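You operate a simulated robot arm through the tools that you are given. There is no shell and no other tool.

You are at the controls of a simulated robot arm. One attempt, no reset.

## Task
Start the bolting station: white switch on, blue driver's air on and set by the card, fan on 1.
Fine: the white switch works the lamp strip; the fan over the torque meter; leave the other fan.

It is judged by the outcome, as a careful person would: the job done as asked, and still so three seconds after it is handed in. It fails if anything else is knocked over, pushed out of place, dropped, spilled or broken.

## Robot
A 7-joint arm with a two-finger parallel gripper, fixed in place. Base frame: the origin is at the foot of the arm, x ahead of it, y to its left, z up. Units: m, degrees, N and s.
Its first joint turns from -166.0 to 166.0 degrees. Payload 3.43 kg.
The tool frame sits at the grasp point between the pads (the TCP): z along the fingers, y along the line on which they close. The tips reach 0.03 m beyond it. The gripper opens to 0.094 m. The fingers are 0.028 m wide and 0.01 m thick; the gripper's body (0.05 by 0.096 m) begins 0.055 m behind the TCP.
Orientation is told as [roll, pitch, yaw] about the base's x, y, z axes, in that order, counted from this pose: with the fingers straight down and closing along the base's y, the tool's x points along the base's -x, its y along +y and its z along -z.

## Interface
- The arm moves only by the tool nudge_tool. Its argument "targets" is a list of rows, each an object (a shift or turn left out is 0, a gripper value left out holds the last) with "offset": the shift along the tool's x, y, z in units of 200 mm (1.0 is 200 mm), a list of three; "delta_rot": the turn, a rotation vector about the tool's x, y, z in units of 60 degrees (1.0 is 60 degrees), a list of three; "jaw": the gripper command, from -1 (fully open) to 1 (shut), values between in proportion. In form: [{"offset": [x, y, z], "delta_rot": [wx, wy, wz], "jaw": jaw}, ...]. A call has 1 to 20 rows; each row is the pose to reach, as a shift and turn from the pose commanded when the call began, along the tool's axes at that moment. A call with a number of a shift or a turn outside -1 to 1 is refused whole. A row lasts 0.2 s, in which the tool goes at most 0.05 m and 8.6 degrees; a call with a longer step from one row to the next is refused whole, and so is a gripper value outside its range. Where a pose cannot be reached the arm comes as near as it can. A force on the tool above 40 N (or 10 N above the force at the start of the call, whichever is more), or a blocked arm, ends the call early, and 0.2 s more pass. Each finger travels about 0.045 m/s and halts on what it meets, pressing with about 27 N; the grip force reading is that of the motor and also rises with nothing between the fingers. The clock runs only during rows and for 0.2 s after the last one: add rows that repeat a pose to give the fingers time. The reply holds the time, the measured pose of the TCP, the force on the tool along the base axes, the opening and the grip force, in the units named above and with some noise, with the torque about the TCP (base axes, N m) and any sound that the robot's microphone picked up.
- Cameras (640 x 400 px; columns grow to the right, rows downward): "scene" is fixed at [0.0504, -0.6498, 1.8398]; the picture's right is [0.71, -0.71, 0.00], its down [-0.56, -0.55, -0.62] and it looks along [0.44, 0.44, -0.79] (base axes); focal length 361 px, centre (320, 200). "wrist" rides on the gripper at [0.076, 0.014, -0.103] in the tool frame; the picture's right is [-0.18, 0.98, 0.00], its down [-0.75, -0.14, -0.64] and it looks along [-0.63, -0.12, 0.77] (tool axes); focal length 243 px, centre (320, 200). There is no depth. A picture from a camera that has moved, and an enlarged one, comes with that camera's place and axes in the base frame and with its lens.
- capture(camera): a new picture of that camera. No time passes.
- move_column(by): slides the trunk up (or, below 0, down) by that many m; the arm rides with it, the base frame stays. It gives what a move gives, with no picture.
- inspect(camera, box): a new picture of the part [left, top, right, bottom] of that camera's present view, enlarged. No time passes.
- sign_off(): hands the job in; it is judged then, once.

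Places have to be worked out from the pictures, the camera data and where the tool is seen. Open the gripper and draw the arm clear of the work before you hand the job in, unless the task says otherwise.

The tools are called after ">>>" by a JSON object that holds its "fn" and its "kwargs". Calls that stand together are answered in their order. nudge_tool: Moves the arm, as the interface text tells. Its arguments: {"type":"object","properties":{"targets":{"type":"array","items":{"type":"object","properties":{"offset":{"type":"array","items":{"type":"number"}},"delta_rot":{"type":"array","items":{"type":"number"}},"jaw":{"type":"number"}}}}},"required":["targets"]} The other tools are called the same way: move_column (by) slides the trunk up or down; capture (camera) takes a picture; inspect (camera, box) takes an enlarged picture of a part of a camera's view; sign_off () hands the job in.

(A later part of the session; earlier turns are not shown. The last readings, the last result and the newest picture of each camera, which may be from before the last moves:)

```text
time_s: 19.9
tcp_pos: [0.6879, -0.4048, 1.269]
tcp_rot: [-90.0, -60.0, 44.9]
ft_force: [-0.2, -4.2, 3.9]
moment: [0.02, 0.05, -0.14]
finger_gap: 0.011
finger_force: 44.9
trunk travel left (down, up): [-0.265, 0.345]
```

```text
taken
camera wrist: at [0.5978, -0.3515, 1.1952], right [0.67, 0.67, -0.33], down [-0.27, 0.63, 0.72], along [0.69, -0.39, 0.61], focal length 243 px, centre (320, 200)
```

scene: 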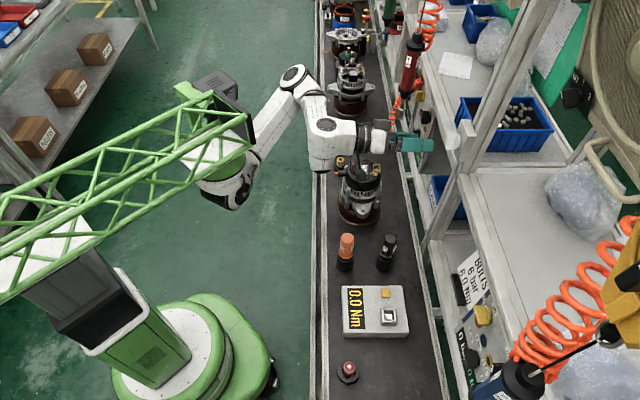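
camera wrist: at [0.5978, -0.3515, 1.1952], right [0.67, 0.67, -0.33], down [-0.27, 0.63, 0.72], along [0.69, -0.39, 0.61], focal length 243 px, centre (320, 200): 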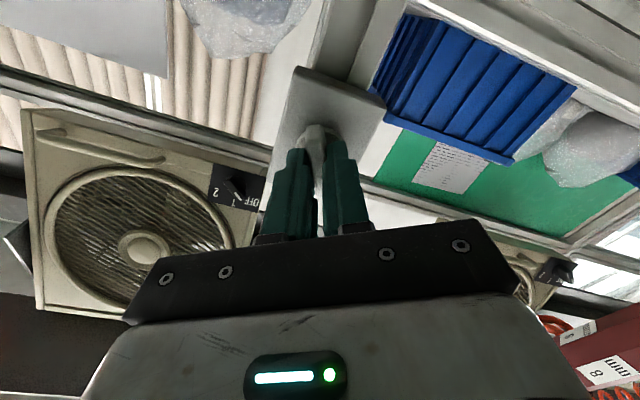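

The bar is gripped (gap 11 mm). I turn it clockwise (as seen from the front) in small steps, watching force, torque and sound.

>>> {"fn": "nudge_tool", "kwargs": {"targets": [{"delta_rot": [0, 0, 0.11]}, {"delta_rot": [0, 0, 0.22]}, {"delta_rot": [0, 0, 0.33]}]}}

>>> {"fn": "capture", "kwargs": {"camera": "wrist"}}

```text
time_s: 20.6
tcp_pos: [0.6885, -0.4044, 1.2687]
tcp_rot: [-89.6, -79.9, 44.8]
ft_force: [-4.3, 0.0, 4.5]
moment: [0.57, 0.6, -0.07]
finger_gap: 0.0107
finger_force: 45.0
trunk travel left (down, up): [-0.265, 0.345]
```

```text
taken
camera wrist: at [0.6167, -0.3326, 1.1907], right [0.71, 0.71, 0.01], down [-0.46, 0.45, 0.77], along [0.54, -0.55, 0.64], focal length 243 px, centre (320, 200)
```

wrist: 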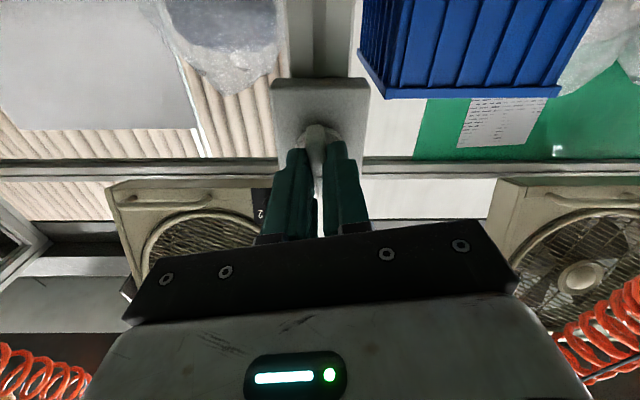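

Turned 20° with almost no torque about the turning axis; I zoom to confirm the knob is really turning with the jaws.

>>> {"fn": "inspect", "kwargs": {"camera": "wrist", "box": [250, 60, 390, 200]}}

>>> {"fn": "inspect", "kwargs": {"camera": "scene", "box": [380, 80, 500, 200]}}

```text
2.86 times, centred on (320, 130) of wrist
camera zoom: at [0.6167, -0.3326, 1.1907], right [0.71, 0.71, 0.01], down [-0.46, 0.45, 0.77], along [0.54, -0.55, 0.64], focal length 693 px, centre (320, 400)
```

zoom: 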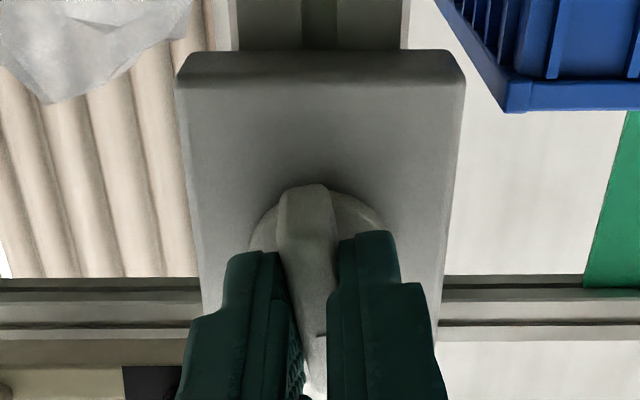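

```text
3.33 times, centred on (440, 140) of scene
camera zoom: at [0.0504, -0.6498, 1.8398], right [0.71, -0.71, 0.0], down [-0.56, -0.55, -0.62], along [0.44, 0.44, -0.79], focal length 1204 px, centre (-80, 400)
```

zoom: 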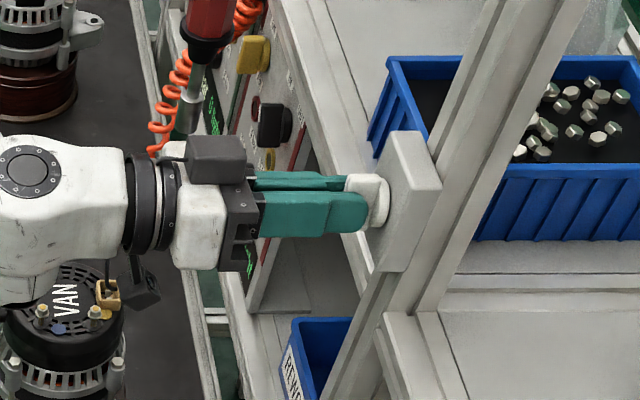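

The knob is turning with the jaws. I continue turning clockwise.

>>> {"fn": "nudge_tool", "kwargs": {"targets": [{"delta_rot": [0, 0, 0.11]}, {"delta_rot": [0, 0, 0.22]}, {"delta_rot": [0, 0, 0.33]}, {"delta_rot": [0, 0, 0.44]}]}}

>>> {"fn": "capture", "kwargs": {"camera": "wrist"}}

>>> {"fn": "capture", "kwargs": {"camera": "scene"}}

```text
time_s: 21.6
tcp_pos: [0.6881, -0.4044, 1.269]
tcp_rot: [90.0, -74.5, -135.3]
ft_force: [-10.8, -1.1, 24.2]
moment: [-0.53, -0.51, 0.07]
finger_gap: 0.0108
finger_force: 44.1
trunk travel left (down, up): [-0.265, 0.345]
heard: click
```

```text
taken
camera wrist: at [0.6413, -0.3084, 1.1986], right [0.64, 0.63, 0.44], down [-0.69, 0.22, 0.69], along [0.34, -0.74, 0.58], focal length 243 px, centre (320, 200)
```

wrist: 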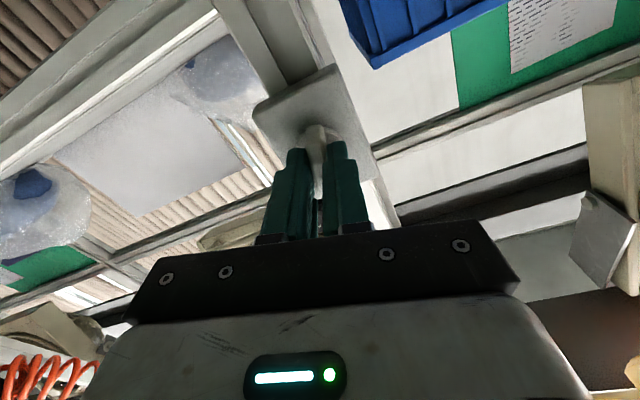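

```text
taken
```

scene: 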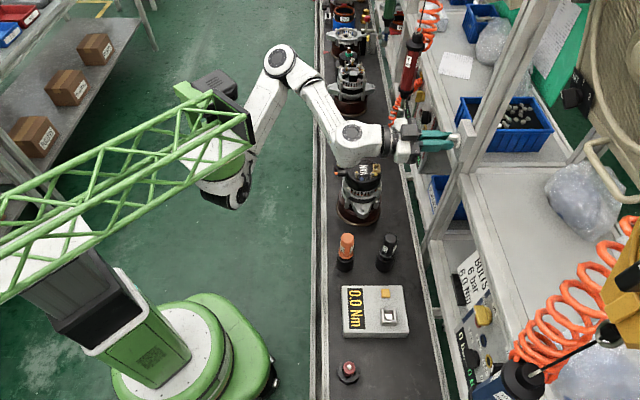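

A click was heard as the knob passed about +15°. The side force has risen to 24 N, so I open the jaws to relieve it and look at where the knob sits.

>>> {"fn": "nudge_tool", "kwargs": {"targets": [{"jaw": 0.5}, {"jaw": 0.3}, {"jaw": 0.3}]}}

>>> {"fn": "capture", "kwargs": {"camera": "wrist"}}

>>> {"fn": "inspect", "kwargs": {"camera": "wrist", "box": [250, 60, 390, 200]}}

>>> {"fn": "inspect", "kwargs": {"camera": "wrist", "box": [440, 160, 640, 400]}}

```text
time_s: 22.4
tcp_pos: [0.6912, -0.4038, 1.2658]
tcp_rot: [88.2, -74.6, -133.3]
ft_force: [0.4, -1.2, 0.2]
moment: [0.0, 0.0, 0.0]
finger_gap: 0.033
finger_force: 0.1
trunk travel left (down, up): [-0.265, 0.345]
```

```text
taken
camera wrist: at [0.6435, -0.3075, 1.1957], right [0.64, 0.63, 0.44], down [-0.69, 0.21, 0.69], along [0.35, -0.74, 0.57], focal length 243 px, centre (320, 200)
```

wrist: 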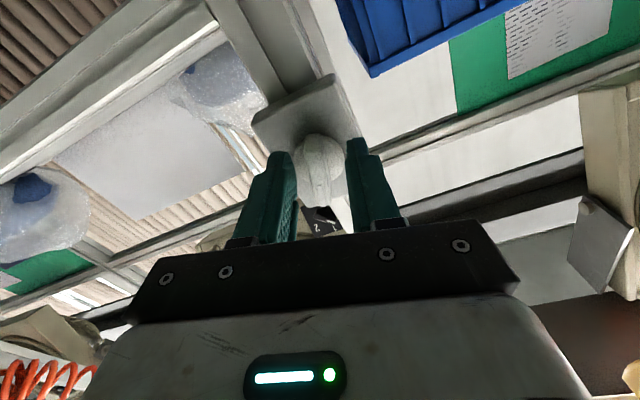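

```text
2.86 times, centred on (320, 130) of wrist
camera zoom: at [0.6435, -0.3075, 1.1957], right [0.64, 0.63, 0.44], down [-0.69, 0.21, 0.69], along [0.35, -0.74, 0.57], focal length 693 px, centre (320, 400)
```

zoom: 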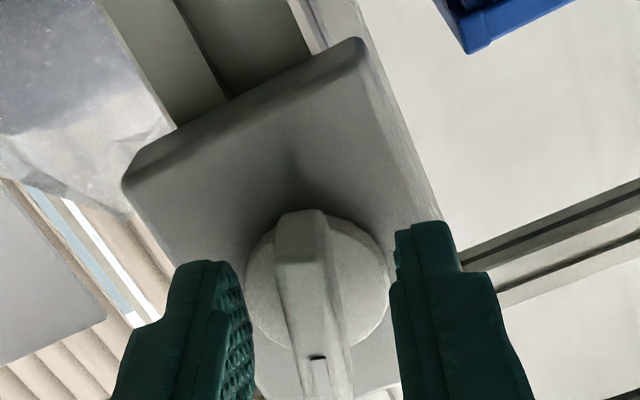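

```text
1.67 times, centred on (540, 280) of wrist
camera zoom: at [0.6435, -0.3075, 1.1957], right [0.64, 0.63, 0.44], down [-0.69, 0.21, 0.69], along [0.35, -0.74, 0.57], focal length 404 px, centre (-47, 67)
```

zoom: 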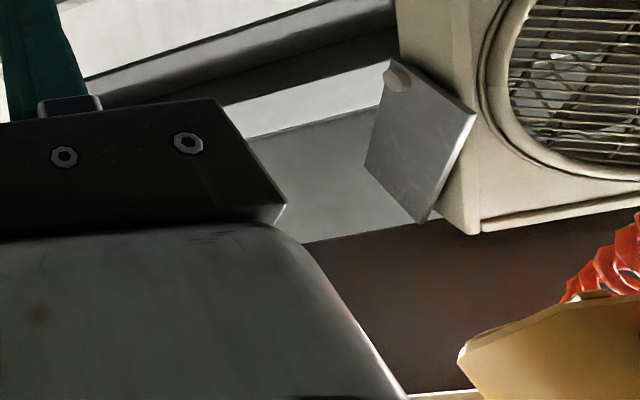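

The knob stays where I left it. I use a tall narrow box at the picture edges to see further out and find the lamp strip.

>>> {"fn": "inspect", "kwargs": {"camera": "scene", "box": [630, 0, 640, 400]}}

>>> {"fn": "inspect", "kwargs": {"camera": "wrist", "box": [630, 0, 640, 400]}}

>>> {"fn": "inspect", "kwargs": {"camera": "wrist", "box": [0, 0, 10, 400]}}

```text
1.00 times, centred on (635, 200) of scene (not enlarged: the box is as wide or as high as the picture)
camera zoom: at [0.0504, -0.6498, 1.8398], right [0.71, -0.71, 0.0], down [-0.56, -0.55, -0.62], along [0.44, 0.44, -0.79], focal length 361 px, centre (5, 200)
```

zoom: 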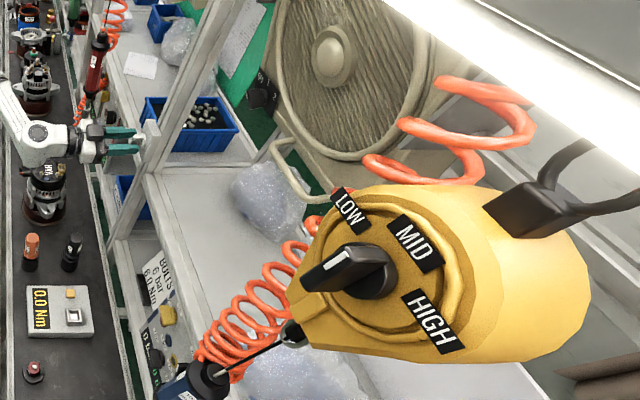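

```text
1.00 times, centred on (635, 200) of wrist (not enlarged: the box is as wide or as high as the picture)
camera zoom: at [0.6435, -0.3075, 1.1957], right [0.64, 0.63, 0.44], down [-0.69, 0.21, 0.69], along [0.35, -0.74, 0.57], focal length 243 px, centre (5, 200)
```

zoom: 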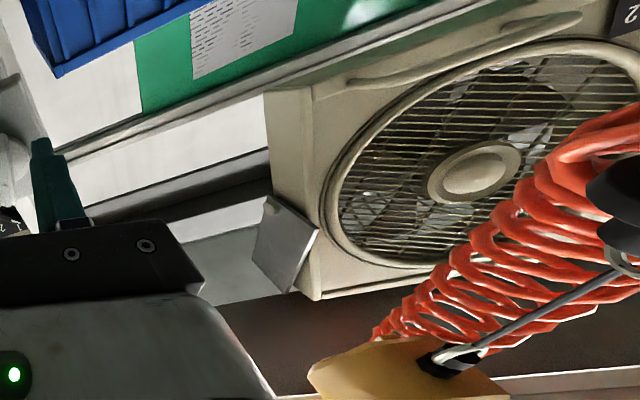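

```text
1.00 times, centred on (5, 200) of wrist (not enlarged: the box is as wide or as high as the picture)
camera zoom: at [0.6435, -0.3075, 1.1957], right [0.64, 0.63, 0.44], down [-0.69, 0.21, 0.69], along [0.35, -0.74, 0.57], focal length 243 px, centre (635, 200)
```

zoom: 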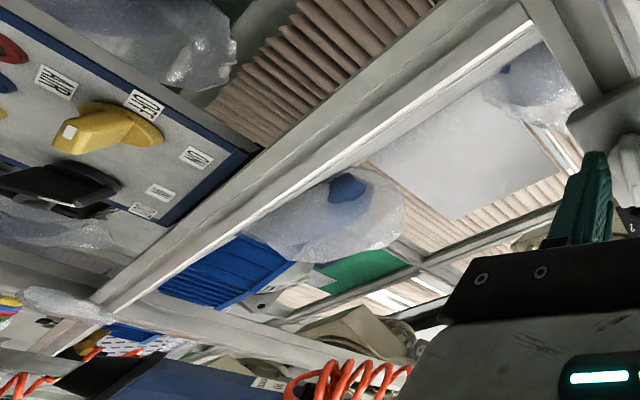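

The lamp strip (top right, beyond the normal frame) is shining, so the click was the switch making. I regrip and turn the knob a bit further to seat it in its end position.

>>> {"fn": "nudge_tool", "kwargs": {"targets": [{"jaw": 0.7}, {"jaw": 1.0}, {"jaw": 1.0}, {"delta_rot": [0, 0, 0.1], "jaw": 1.0}, {"delta_rot": [0, 0, 0.2], "jaw": 1.0}]}}

>>> {"fn": "inspect", "kwargs": {"camera": "scene", "box": [380, 80, 500, 200]}}

```text
time_s: 23.6
tcp_pos: [0.6916, -0.4041, 1.2641]
tcp_rot: [89.0, -62.6, -134.2]
ft_force: [-6.0, -4.2, 0.9]
moment: [0.83, 0.76, 0.8]
finger_gap: 0.011
finger_force: 44.1
trunk travel left (down, up): [-0.265, 0.345]
```

```text
3.33 times, centred on (440, 140) of scene
camera zoom: at [0.0504, -0.6498, 1.8398], right [0.71, -0.71, 0.0], down [-0.56, -0.55, -0.62], along [0.44, 0.44, -0.79], focal length 1204 px, centre (-80, 400)
```

zoom: 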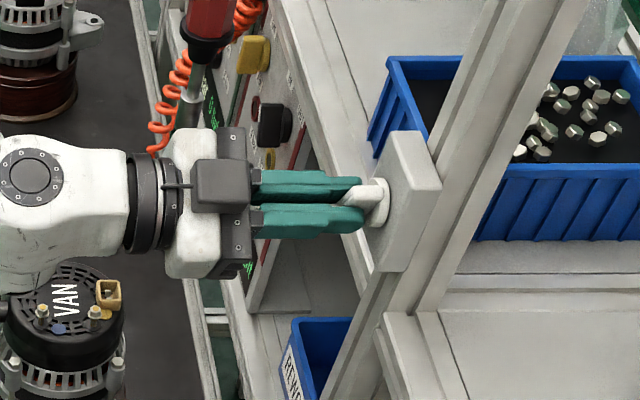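

Knob is now about 27° right of upright with no stop felt yet. I turn a few more degrees to find the end.

>>> {"fn": "nudge_tool", "kwargs": {"targets": [{"delta_rot": [0, 0, 0.05]}, {"delta_rot": [0, 0, 0.1]}]}}

>>> {"fn": "inspect", "kwargs": {"camera": "scene", "box": [630, 0, 640, 400]}}

>>> {"fn": "inspect", "kwargs": {"camera": "wrist", "box": [250, 60, 390, 200]}}

```text
time_s: 24.2
tcp_pos: [0.6915, -0.404, 1.2647]
tcp_rot: [89.3, -56.7, -134.4]
ft_force: [-7.4, -3.1, 0.3]
moment: [-1.11, 1.09, 0.4]
finger_gap: 0.012
finger_force: 45.0
trunk travel left (down, up): [-0.265, 0.345]
```

```text
1.00 times, centred on (635, 200) of scene (not enlarged: the box is as wide or as high as the picture)
camera zoom: at [0.0504, -0.6498, 1.8398], right [0.71, -0.71, 0.0], down [-0.56, -0.55, -0.62], along [0.44, 0.44, -0.79], focal length 361 px, centre (5, 200)
```

zoom: 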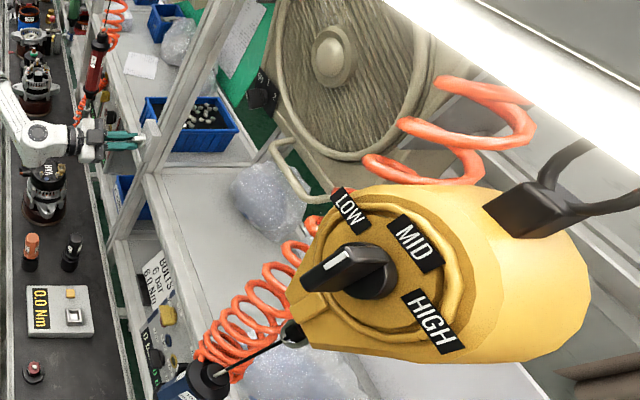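

```text
2.86 times, centred on (320, 130) of wrist
camera zoom: at [0.6573, -0.2938, 1.2097], right [0.51, 0.5, 0.69], down [-0.83, 0.08, 0.56], along [0.23, -0.86, 0.46], focal length 693 px, centre (320, 400)
```

zoom: 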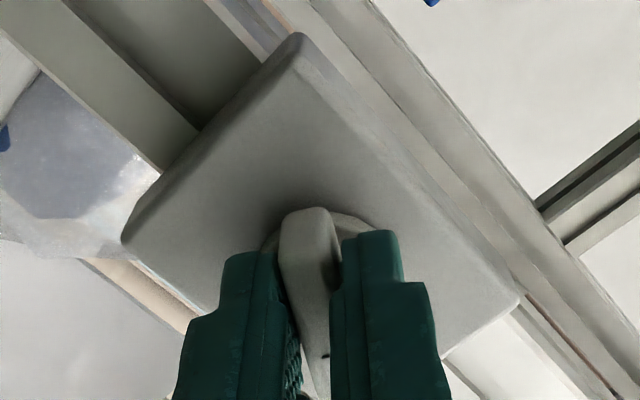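

The stop is felt now (1.6 N·m against further turning) and the lamp strip is lit: the switch is on. I open the jaws and back straight out.

>>> {"fn": "nudge_tool", "kwargs": {"targets": [{"jaw": 0.5}, {"jaw": 0.0}, {"jaw": -0.2}, {"jaw": -0.2}]}}

>>> {"fn": "nudge_tool", "kwargs": {"targets": [{"offset": [0, 0, -0.1]}, {"offset": [0, 0, -0.2]}, {"offset": [0, 0, -0.35]}, {"offset": [0, 0, -0.5]}]}}

>>> {"fn": "capture", "kwargs": {"camera": "wrist"}}

>>> {"fn": "capture", "kwargs": {"camera": "scene"}}

```text
time_s: 25.2
tcp_pos: [0.6929, -0.4043, 1.2657]
tcp_rot: [89.3, -56.7, -134.3]
ft_force: [0.0, 0.0, 0.9]
moment: [0.03, 0.01, 0.0]
finger_gap: 0.0561
finger_force: 0.0
trunk travel left (down, up): [-0.265, 0.345]
```

```text
time_s: 26.4
tcp_pos: [0.6001, -0.3518, 1.2679]
tcp_rot: [88.8, -57.0, -138.3]
ft_force: [0.9, -0.4, 0.8]
moment: [-0.02, -0.01, -0.04]
finger_gap: 0.0564
finger_force: 0.0
out of reach, approached as far as the arm can: row 4
trunk travel left (down, up): [-0.265, 0.345]
stopped in row 4: the arm was blocked; the commanded pose is now the measured one
```

```text
taken
camera wrist: at [0.5742, -0.2396, 1.2127], right [0.55, 0.47, 0.69], down [-0.82, 0.14, 0.56], along [0.17, -0.87, 0.46], focal length 243 px, centre (320, 200)
```

wrist: 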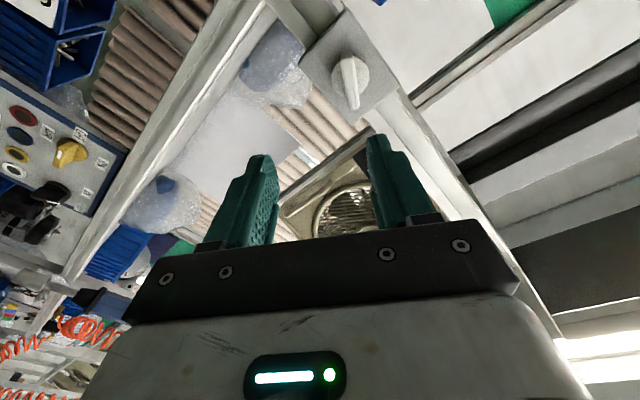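

```text
taken
```

scene: 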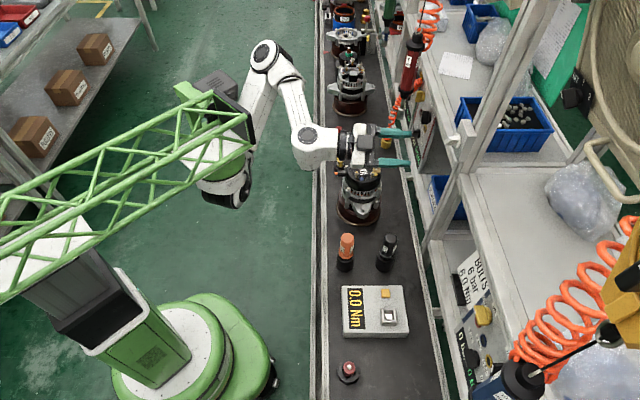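

Now the fan over the torque meter: I triangulate its knob at about (0.76,-0.585,1.44). I zoom in on it from the scene camera to see the knob's orientation and labels.

>>> {"fn": "inspect", "kwargs": {"camera": "scene", "box": [545, 60, 605, 120]}}

>>> {"fn": "inspect", "kwargs": {"camera": "scene", "box": [560, 0, 640, 140]}}

>>> {"fn": "inspect", "kwargs": {"camera": "wrist", "box": [260, 60, 480, 260]}}

```text
6.67 times, centred on (575, 90) of scene
camera zoom: at [0.0504, -0.6498, 1.8398], right [0.71, -0.71, 0.0], down [-0.56, -0.55, -0.62], along [0.44, 0.44, -0.79], focal length 2407 px, centre (-1380, 933)
```

zoom: 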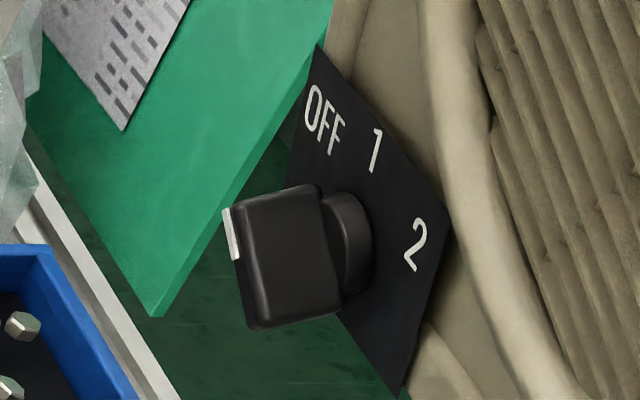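

```text
2.86 times, centred on (600, 70) of scene
camera zoom: at [0.0504, -0.6498, 1.8398], right [0.71, -0.71, 0.0], down [-0.56, -0.55, -0.62], along [0.44, 0.44, -0.79], focal length 1032 px, centre (-480, 571)
```

zoom: 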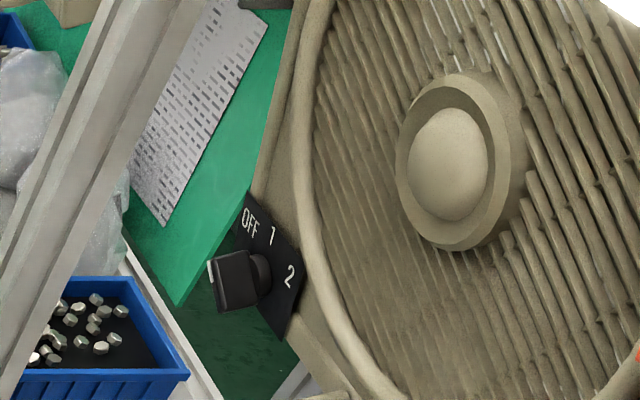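

```text
2.00 times, centred on (370, 160) of wrist
camera zoom: at [0.5742, -0.2396, 1.2127], right [0.55, 0.47, 0.69], down [-0.82, 0.14, 0.56], along [0.17, -0.87, 0.46], focal length 485 px, centre (220, 280)
```

zoom: 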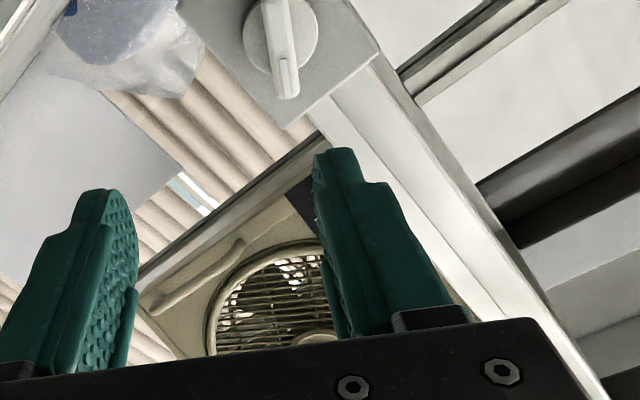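

The fan knob plate reads OFF / 1 / 2 (clockwise), with the knob at OFF. It sits close beside the post, so I raise the trunk 0.17 m and take a viewpoint in front of it from the side away from the post.

>>> {"fn": "move_column", "kwargs": {"by": 0.17}}

>>> {"fn": "nudge_tool", "kwargs": {"targets": [{"offset": [-0.063, -0.095, 0.098], "delta_rot": [-0.0794, 0.0212, -0.1088]}, {"offset": [-0.126, -0.19, 0.196], "delta_rot": [-0.1588, 0.0425, -0.2175]}, {"offset": [-0.189, -0.285, 0.294], "delta_rot": [-0.2381, 0.0637, -0.3263]}, {"offset": [-0.252, -0.38, 0.392], "delta_rot": [-0.3175, 0.085, -0.435]}, {"offset": [-0.315, -0.475, 0.49], "delta_rot": [-0.3969, 0.1062, -0.5438]}]}}

>>> {"fn": "capture", "kwargs": {"camera": "wrist"}}

>>> {"fn": "capture", "kwargs": {"camera": "scene"}}

```text
time_s: 28.4
tcp_pos: [0.6011, -0.3525, 1.438]
tcp_rot: [89.0, -56.9, -138.1]
ft_force: [-0.3, 0.9, -0.8]
moment: [-0.01, 0.03, -0.01]
finger_gap: 0.0563
finger_force: 0.1
trunk travel left (down, up): [-0.435, 0.175]
```

```text
time_s: 29.6
tcp_pos: [0.5837, -0.5, 1.433]
tcp_rot: [-16.5, -89.2, -7.9]
ft_force: [0.5, -0.3, -0.2]
moment: [0.0, 0.03, -0.03]
finger_gap: 0.0567
finger_force: 0.0
trunk travel left (down, up): [-0.435, 0.175]
```

```text
taken
camera wrist: at [0.4967, -0.4459, 1.3579], right [0.41, 0.89, 0.18], down [-0.63, 0.14, 0.76], along [0.66, -0.43, 0.62], focal length 243 px, centre (320, 200)
```

wrist: 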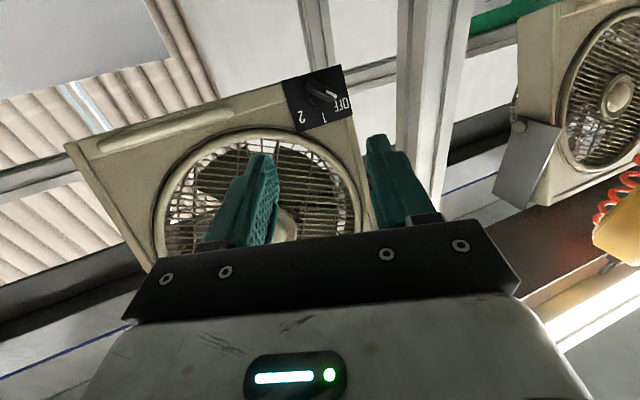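

```text
taken
```

scene: 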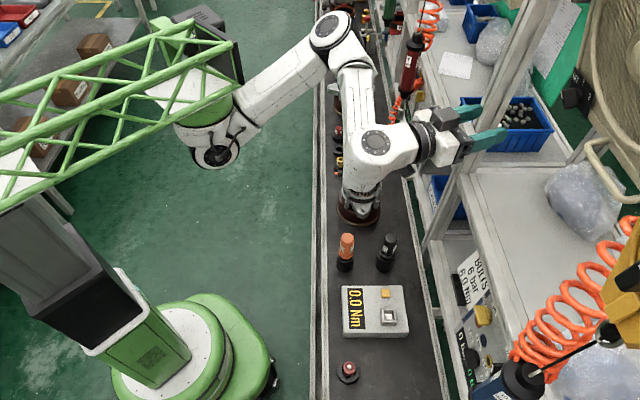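

The fan knob is right where expected, straight ahead. I zoom in on it.

>>> {"fn": "inspect", "kwargs": {"camera": "wrist", "box": [270, 50, 370, 150]}}

>>> {"fn": "inspect", "kwargs": {"camera": "wrist", "box": [200, 0, 460, 200]}}

```text
4.00 times, centred on (320, 100) of wrist
camera zoom: at [0.4967, -0.4459, 1.3579], right [0.41, 0.89, 0.18], down [-0.63, 0.14, 0.76], along [0.66, -0.43, 0.62], focal length 970 px, centre (320, 600)
```

zoom: 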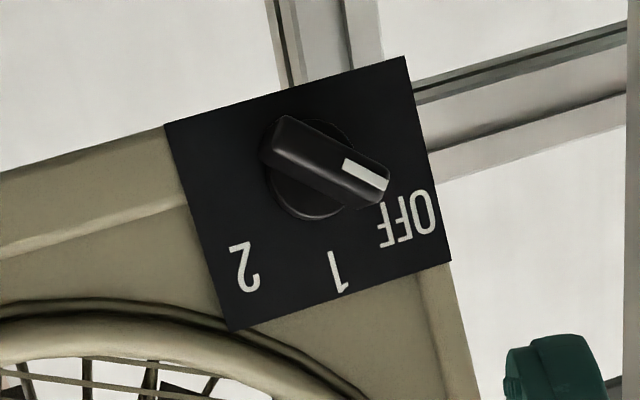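

```text
2.00 times, centred on (330, 100) of wrist
camera zoom: at [0.4967, -0.4459, 1.3579], right [0.41, 0.89, 0.18], down [-0.63, 0.14, 0.76], along [0.66, -0.43, 0.62], focal length 485 px, centre (300, 400)
```

zoom: 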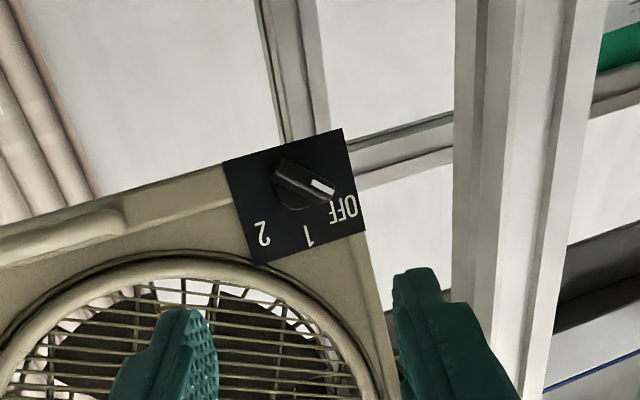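

The bar points exactly at OFF (45° left); "1" is straight up, so a 45° clockwise turn is needed. The plate leans about 20° forward, and the post is about 5 cm to the side. I roll/tilt the tool to match and move to a 13 cm standoff.

>>> {"fn": "nudge_tool", "kwargs": {"targets": [{"offset": [0.0316, 0.0157, 0.0494], "delta_rot": [0.0408, -0.0345, -0.1192]}, {"offset": [0.0633, 0.0314, 0.0987], "delta_rot": [0.0817, -0.0689, -0.2384]}, {"offset": [0.0949, 0.0471, 0.1481], "delta_rot": [0.1225, -0.1034, -0.3576]}, {"offset": [0.1266, 0.0629, 0.1974], "delta_rot": [0.1633, -0.1379, -0.4767]}, {"offset": [0.1582, 0.0786, 0.2468], "delta_rot": [0.2041, -0.1724, -0.5959]}, {"offset": [0.1899, 0.0943, 0.2961], "delta_rot": [0.245, -0.2068, -0.7151]}, {"offset": [0.2215, 0.11, 0.3455], "delta_rot": [0.2858, -0.2413, -0.8343]}, {"offset": [0.2215, 0.11, 0.3455], "delta_rot": [0.2858, -0.2413, -0.8343]}]}}

>>> {"fn": "capture", "kwargs": {"camera": "wrist"}}

>>> {"fn": "capture", "kwargs": {"camera": "scene"}}

```text
time_s: 31.4
tcp_pos: [0.6135, -0.508, 1.4005]
tcp_rot: [-106.8, -38.6, 71.8]
ft_force: [0.1, -0.2, -0.4]
moment: [0.02, 0.01, 0.0]
finger_gap: 0.0563
finger_force: 0.1
out of reach, approached as far as the arm can: row 5, 6, 7, 8
trunk travel left (down, up): [-0.435, 0.175]
```

```text
taken
camera wrist: at [0.5151, -0.5096, 1.3181], right [0.5, 0.6, -0.62], down [-0.43, 0.79, 0.43], along [0.75, 0.05, 0.66], focal length 243 px, centre (320, 200)
```

wrist: 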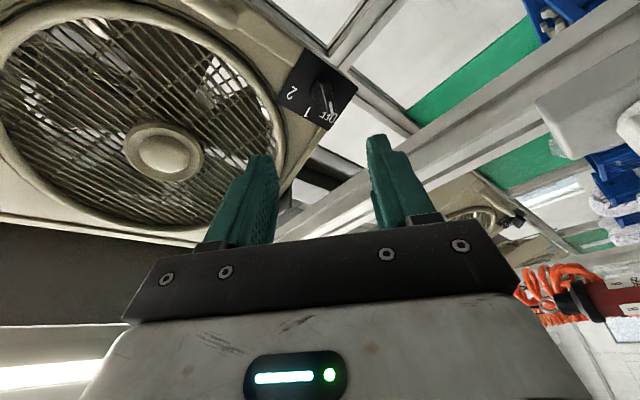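

```text
taken
```

scene: 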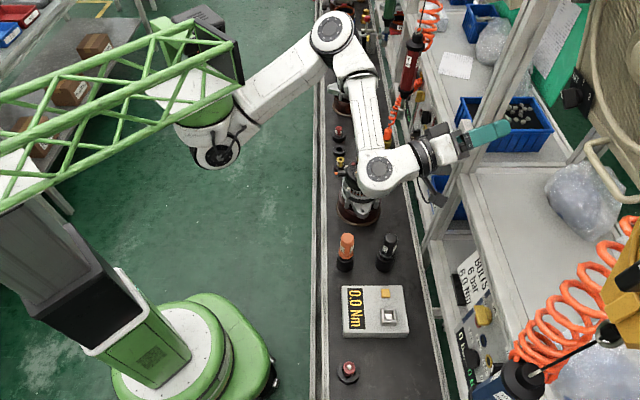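

The arm hit a joint limit a little short of the wanted pose (tool pitched 8° less). As before, I lower the trunk and raise the hand relative to the shoulder, in two small steps.

>>> {"fn": "move_column", "kwargs": {"by": -0.08}}

>>> {"fn": "nudge_tool", "kwargs": {"targets": [{"offset": [-0.125, -0.15, 0.045]}, {"offset": [-0.2495, -0.299, 0.0904]}]}}

>>> {"fn": "capture", "kwargs": {"camera": "scene"}}

```text
time_s: 32.5
tcp_pos: [0.6158, -0.5056, 1.3219]
tcp_rot: [-107.0, -38.3, 72.0]
ft_force: [-0.6, -0.1, 0.1]
moment: [0.01, 0.01, 0.0]
finger_gap: 0.0565
finger_force: 0.1
trunk travel left (down, up): [-0.355, 0.255]
```

```text
time_s: 33.1
tcp_pos: [0.6154, -0.5053, 1.4024]
tcp_rot: [-106.9, -38.7, 71.8]
ft_force: [-0.1, 0.6, -0.1]
moment: [0.01, 0.0, 0.01]
finger_gap: 0.0565
finger_force: 0.0
trunk travel left (down, up): [-0.355, 0.255]
```

```text
taken
```

scene: 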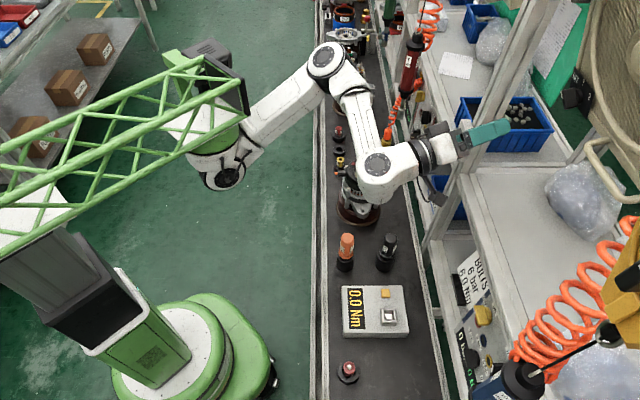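

Free again. I apply the remaining 8.5° tilt and shift so that the tool axis points straight at the knob.

>>> {"fn": "nudge_tool", "kwargs": {"targets": [{"offset": [0.0042, 0.067, 0.083], "delta_rot": [0.0706, -0.0022, -0.0036]}, {"offset": [0.0085, 0.134, 0.1655], "delta_rot": [0.1412, -0.0044, -0.0072]}, {"offset": [0.0085, 0.134, 0.1655], "delta_rot": [0.1412, -0.0044, -0.0072]}]}}

>>> {"fn": "capture", "kwargs": {"camera": "wrist"}}

>>> {"fn": "inspect", "kwargs": {"camera": "wrist", "box": [260, 60, 380, 180]}}

>>> {"fn": "inspect", "kwargs": {"camera": "scene", "box": [460, 40, 620, 200]}}

```text
time_s: 33.9
tcp_pos: [0.625, -0.5067, 1.4009]
tcp_rot: [-108.7, -38.3, 71.8]
ft_force: [0.0, 1.2, 0.5]
moment: [-0.01, 0.03, -0.02]
finger_gap: 0.0563
finger_force: 0.1
out of reach, approached as far as the arm can: row 1, 2, 3
trunk travel left (down, up): [-0.355, 0.255]
```

```text
taken
camera wrist: at [0.5285, -0.5071, 1.3156], right [0.52, 0.59, -0.62], down [-0.42, 0.81, 0.41], along [0.74, 0.05, 0.67], focal length 243 px, centre (320, 200)
```

wrist: 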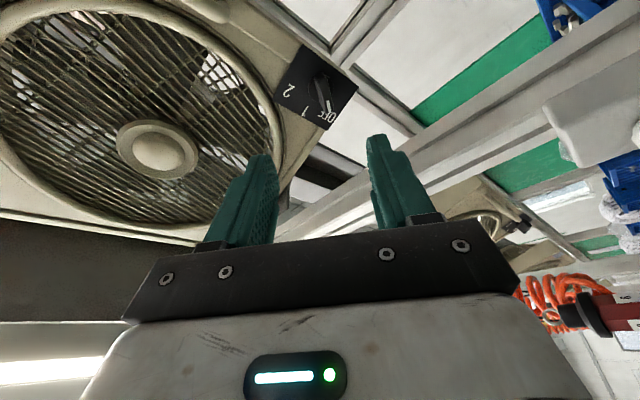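

```text
3.33 times, centred on (320, 120) of wrist
camera zoom: at [0.5285, -0.5071, 1.3156], right [0.52, 0.59, -0.62], down [-0.42, 0.81, 0.41], along [0.74, 0.05, 0.67], focal length 809 px, centre (320, 467)
```

zoom: 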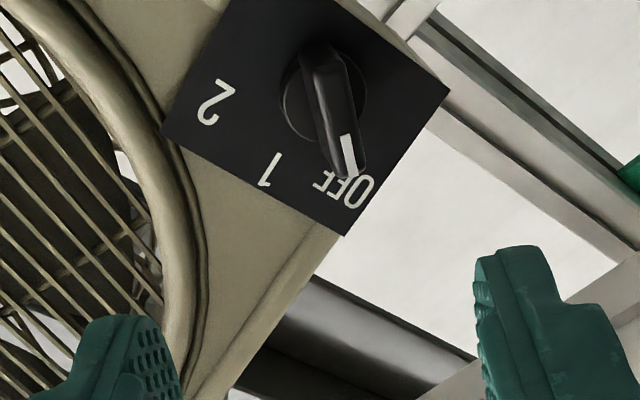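

```text
2.50 times, centred on (540, 120) of scene
camera zoom: at [0.0504, -0.6498, 1.8398], right [0.71, -0.71, 0.0], down [-0.56, -0.55, -0.62], along [0.44, 0.44, -0.79], focal length 903 px, centre (-230, 400)
```

zoom: 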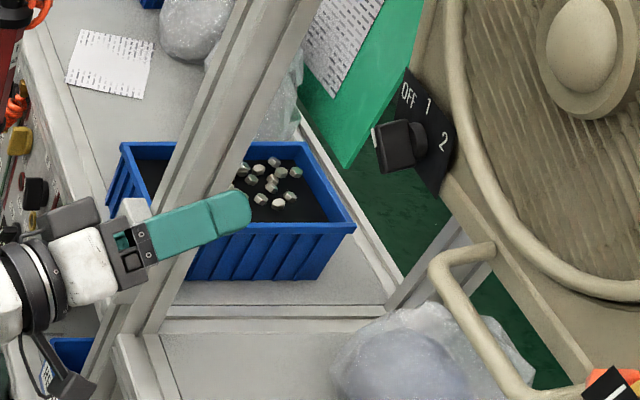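

The orientation is within about 8° of ideal and good enough to grip. I keep it and translate forward to about 15 mm short of the bar.

>>> {"fn": "nudge_tool", "kwargs": {"targets": [{"offset": [0.002, 0.01, 0.135]}, {"offset": [0.004, 0.02, 0.27]}, {"offset": [0.006, 0.03, 0.405]}, {"offset": [0.008, 0.0395, 0.54]}, {"offset": [0.008, 0.0395, 0.54]}]}}

>>> {"fn": "capture", "kwargs": {"camera": "wrist"}}

>>> {"fn": "inspect", "kwargs": {"camera": "scene", "box": [460, 40, 620, 200]}}

```text
time_s: 35.1
tcp_pos: [0.719, -0.5558, 1.423]
tcp_rot: [-107.6, -38.4, 71.5]
ft_force: [-0.3, -0.3, -0.2]
moment: [0.03, -0.01, -0.03]
finger_gap: 0.0565
finger_force: 0.1
out of reach, approached as far as the arm can: row 2, 3, 4, 5
trunk travel left (down, up): [-0.355, 0.255]
```

```text
taken
camera wrist: at [0.6203, -0.5575, 1.3406], right [0.51, 0.59, -0.62], down [-0.42, 0.8, 0.42], along [0.75, 0.05, 0.66], focal length 243 px, centre (320, 200)
```

wrist: 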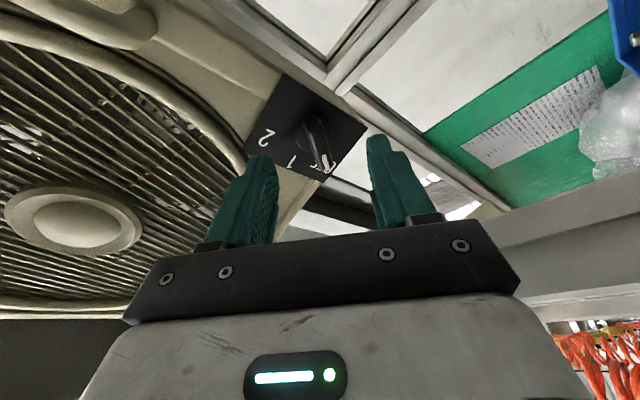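

```text
2.50 times, centred on (540, 120) of scene
camera zoom: at [0.0504, -0.6498, 1.8398], right [0.71, -0.71, 0.0], down [-0.56, -0.55, -0.62], along [0.44, 0.44, -0.79], focal length 903 px, centre (-230, 400)
```

zoom: 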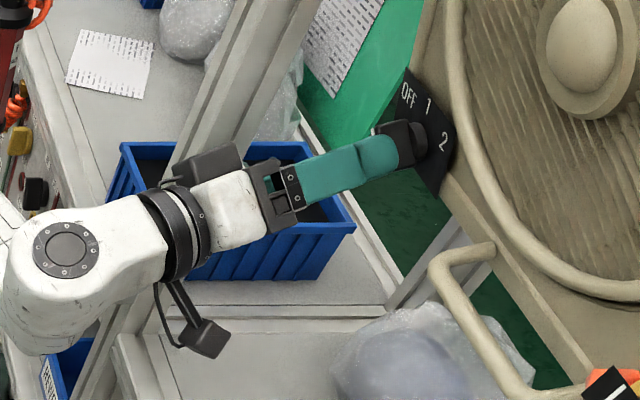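

Position reached with little error and the knob is centred between the fingers. I zoom in to check alignment before the last 2.5 cm.

>>> {"fn": "inspect", "kwargs": {"camera": "wrist", "box": [240, 70, 400, 200]}}

>>> {"fn": "inspect", "kwargs": {"camera": "scene", "box": [530, 60, 600, 130]}}

```text
3.08 times, centred on (320, 135) of wrist
camera zoom: at [0.6203, -0.5575, 1.3406], right [0.51, 0.59, -0.62], down [-0.42, 0.8, 0.42], along [0.75, 0.05, 0.66], focal length 746 px, centre (320, 400)
```

zoom: 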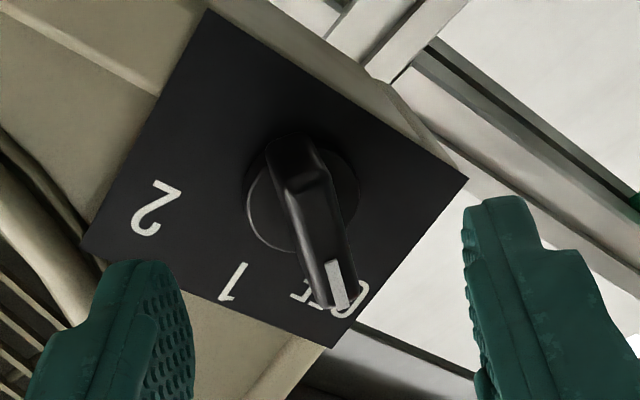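

```text
5.71 times, centred on (565, 95) of scene
camera zoom: at [0.0504, -0.6498, 1.8398], right [0.71, -0.71, 0.0], down [-0.56, -0.55, -0.62], along [0.44, 0.44, -0.79], focal length 2063 px, centre (-1080, 800)
```

zoom: 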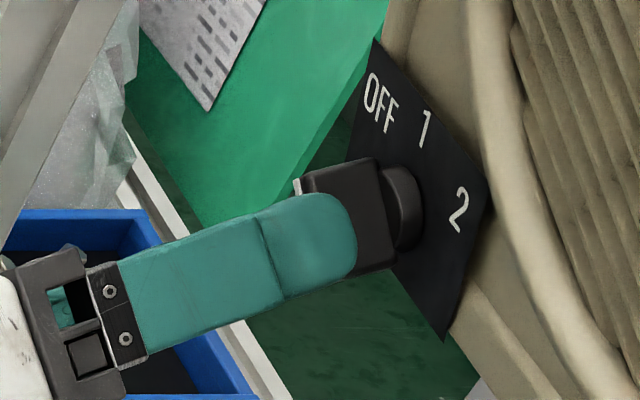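

Alignment is good (bar about 7° from the jaw plane, which will self-align toward "1"). I advance 2.7 cm so the jaws straddle the bar.

>>> {"fn": "nudge_tool", "kwargs": {"targets": [{"offset": [0, -0.003, 0.045]}, {"offset": [0, -0.006, 0.09]}, {"offset": [0, -0.007, 0.135]}, {"offset": [0, -0.007, 0.135]}]}}

>>> {"fn": "inspect", "kwargs": {"camera": "wrist", "box": [240, 70, 400, 200]}}

>>> {"fn": "inspect", "kwargs": {"camera": "scene", "box": [530, 60, 600, 130]}}

```text
time_s: 36.1
tcp_pos: [0.7399, -0.5703, 1.4308]
tcp_rot: [-107.8, -38.4, 71.6]
ft_force: [-0.5, 0.5, 0.2]
moment: [-0.01, -0.02, -0.01]
finger_gap: 0.0562
finger_force: 0.1
out of reach, approached as far as the arm can: row 1
trunk travel left (down, up): [-0.355, 0.255]
```

```text
3.08 times, centred on (320, 135) of wrist
camera zoom: at [0.6423, -0.5717, 1.3478], right [0.52, 0.59, -0.62], down [-0.42, 0.8, 0.42], along [0.75, 0.05, 0.67], focal length 746 px, centre (320, 400)
```

zoom: 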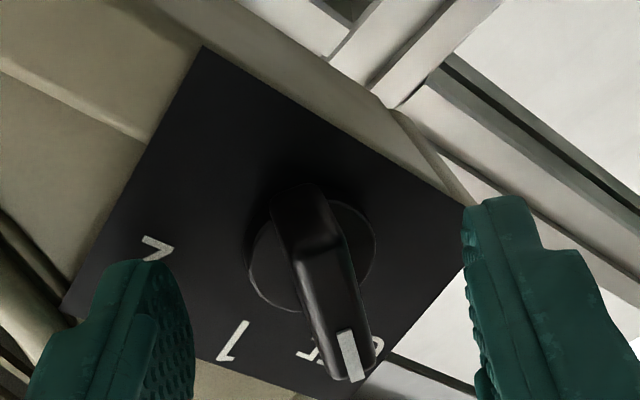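

```text
5.71 times, centred on (565, 95) of scene
camera zoom: at [0.0504, -0.6498, 1.8398], right [0.71, -0.71, 0.0], down [-0.56, -0.55, -0.62], along [0.44, 0.44, -0.79], focal length 2063 px, centre (-1080, 800)
```

zoom: 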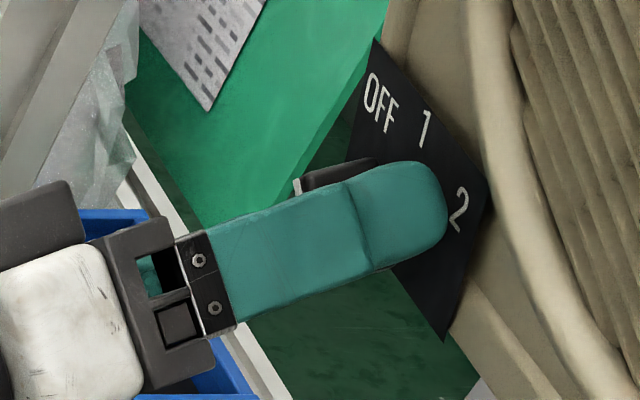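

The fingers straddle the knob with no contact. I close on the bar.

>>> {"fn": "nudge_tool", "kwargs": {"targets": [{"jaw": 0.2}, {"jaw": 0.5}, {"jaw": 0.8}, {"jaw": 1.0}, {"jaw": 1.0}]}}

>>> {"fn": "inspect", "kwargs": {"camera": "wrist", "box": [240, 70, 400, 200]}}

```text
time_s: 37.3
tcp_pos: [0.7396, -0.5701, 1.4296]
tcp_rot: [-107.7, -38.5, 71.6]
ft_force: [-0.8, 8.6, -13.0]
moment: [-0.36, -0.19, -0.01]
finger_gap: 0.0142
finger_force: 45.1
trunk travel left (down, up): [-0.355, 0.255]
```

```text
3.08 times, centred on (320, 135) of wrist
camera zoom: at [0.6423, -0.5717, 1.346], right [0.52, 0.59, -0.62], down [-0.42, 0.8, 0.42], along [0.75, 0.04, 0.66], focal length 746 px, centre (320, 400)
```

zoom: 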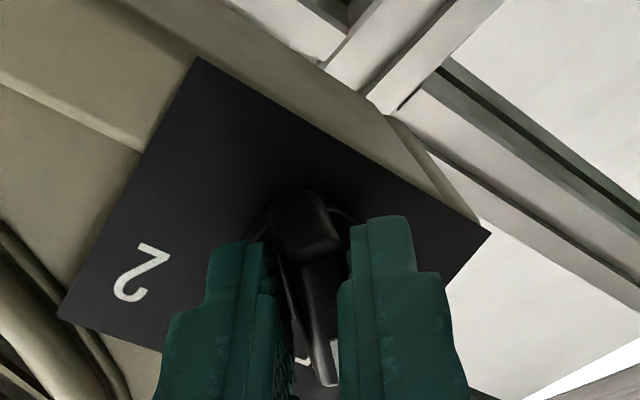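

Gripped (gap 14 mm because of the slight tilt). I turn clockwise in steps, also easing 1.5 mm toward the knob axis to relieve the side load.

>>> {"fn": "nudge_tool", "kwargs": {"targets": [{"offset": [0, 0.0075, 0], "delta_rot": [0, 0, 0.1]}, {"offset": [0, 0.0075, 0], "delta_rot": [0, 0, 0.2]}, {"offset": [0, 0.0075, 0], "delta_rot": [0, 0, 0.3]}]}}

>>> {"fn": "inspect", "kwargs": {"camera": "wrist", "box": [240, 70, 400, 200]}}

>>> {"fn": "inspect", "kwargs": {"camera": "scene", "box": [530, 60, 600, 130]}}

```text
time_s: 38.1
tcp_pos: [0.741, -0.5709, 1.4293]
tcp_rot: [-115.2, -55.7, 81.6]
ft_force: [4.0, 11.9, 1.9]
moment: [-1.03, -0.88, 0.34]
finger_gap: 0.0145
finger_force: 44.5
trunk travel left (down, up): [-0.355, 0.255]
```

```text
3.08 times, centred on (320, 135) of wrist
camera zoom: at [0.6563, -0.5548, 1.3332], right [0.54, 0.77, -0.35], down [-0.55, 0.63, 0.54], along [0.64, -0.09, 0.77], focal length 746 px, centre (320, 400)
```

zoom: 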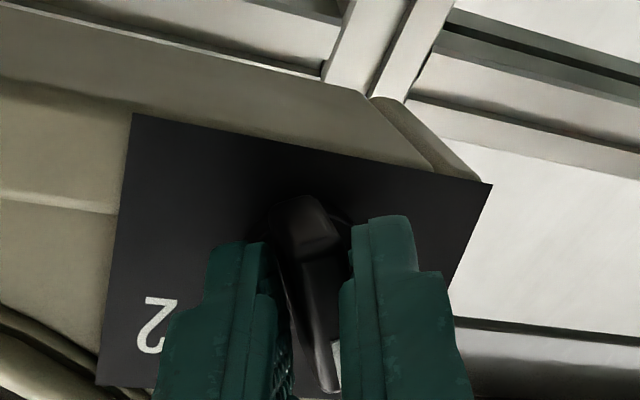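

```text
5.71 times, centred on (565, 95) of scene
camera zoom: at [0.0504, -0.6498, 1.8398], right [0.71, -0.71, 0.0], down [-0.56, -0.55, -0.62], along [0.44, 0.44, -0.79], focal length 2063 px, centre (-1080, 800)
```

zoom: 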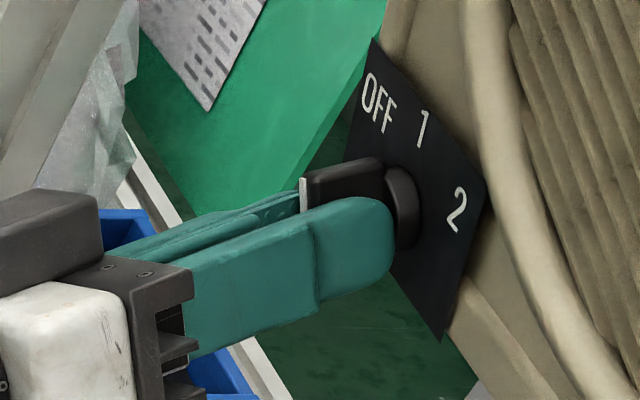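

The knob turns along. I continue another 20° or so and then check the pointer against "1".

>>> {"fn": "nudge_tool", "kwargs": {"targets": [{"delta_rot": [0, 0, 0.11]}, {"delta_rot": [0, 0, 0.22]}, {"delta_rot": [0, 0, 0.33]}]}}

>>> {"fn": "inspect", "kwargs": {"camera": "wrist", "box": [240, 70, 400, 200]}}

>>> {"fn": "inspect", "kwargs": {"camera": "scene", "box": [530, 60, 600, 130]}}

```text
time_s: 38.9
tcp_pos: [0.7423, -0.5701, 1.4275]
tcp_rot: [-139.6, -72.0, 108.7]
ft_force: [6.8, 19.2, -3.7]
moment: [-1.04, -0.91, 0.04]
finger_gap: 0.0148
finger_force: 45.4
trunk travel left (down, up): [-0.355, 0.255]
```

```text
3.08 times, centred on (320, 135) of wrist
camera zoom: at [0.6709, -0.5322, 1.327], right [0.5, 0.87, -0.02], down [-0.69, 0.41, 0.59], along [0.52, -0.28, 0.81], focal length 746 px, centre (320, 400)
```

zoom: 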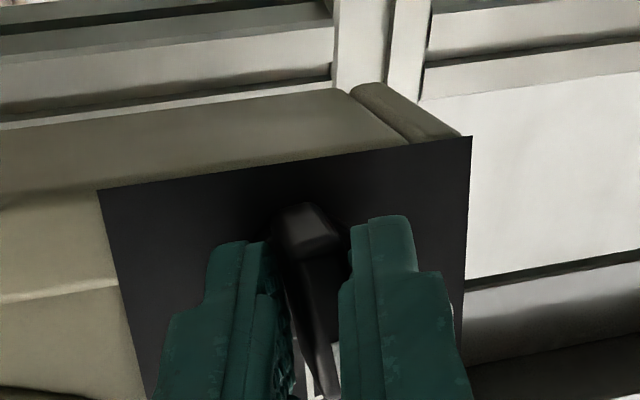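

```text
5.71 times, centred on (565, 95) of scene
camera zoom: at [0.0504, -0.6498, 1.8398], right [0.71, -0.71, 0.0], down [-0.56, -0.55, -0.62], along [0.44, 0.44, -0.79], focal length 2063 px, centre (-1080, 800)
```

zoom: 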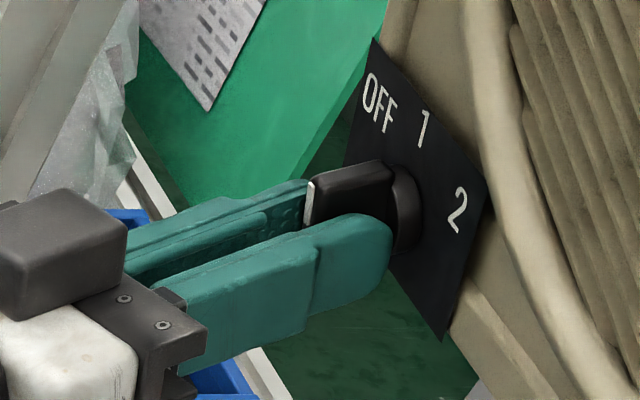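

About 8° remain to "1" (jaws at 7.9° left of up). I finish the turn with a small sideways relief.

>>> {"fn": "nudge_tool", "kwargs": {"targets": [{"offset": [0, 0.01, 0], "delta_rot": [0, 0, 0.07]}, {"offset": [0, 0.012, 0], "delta_rot": [0, 0, 0.135]}, {"offset": [0, 0.012, 0], "delta_rot": [0, 0, 0.135]}]}}

>>> {"fn": "inspect", "kwargs": {"camera": "scene", "box": [530, 60, 600, 130]}}

>>> {"fn": "inspect", "kwargs": {"camera": "wrist", "box": [200, 70, 440, 230]}}

```text
time_s: 39.7
tcp_pos: [0.7429, -0.5692, 1.4267]
tcp_rot: [-164.0, -76.0, 133.7]
ft_force: [3.7, 22.0, -25.9]
moment: [-0.56, -0.17, -0.03]
finger_gap: 0.0142
finger_force: 45.2
out of reach, approached as far as the arm can: row 1, 2, 3
trunk travel left (down, up): [-0.355, 0.255]
```

```text
5.71 times, centred on (565, 95) of scene
camera zoom: at [0.0504, -0.6498, 1.8398], right [0.71, -0.71, 0.0], down [-0.56, -0.55, -0.62], along [0.44, 0.44, -0.79], focal length 2063 px, centre (-1080, 800)
```

zoom: 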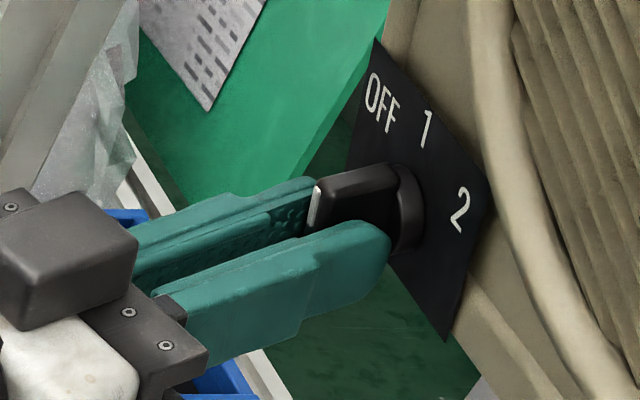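

```text
2.50 times, centred on (320, 150) of wrist
camera zoom: at [0.6766, -0.5221, 1.3271], right [0.47, 0.88, 0.11], down [-0.74, 0.32, 0.59], along [0.48, -0.36, 0.8], focal length 606 px, centre (320, 325)
```

zoom: 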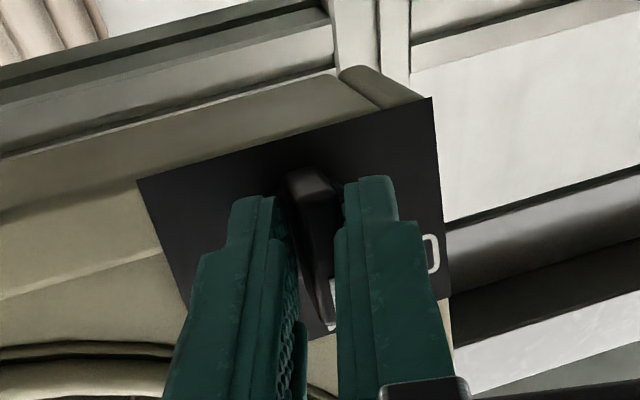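

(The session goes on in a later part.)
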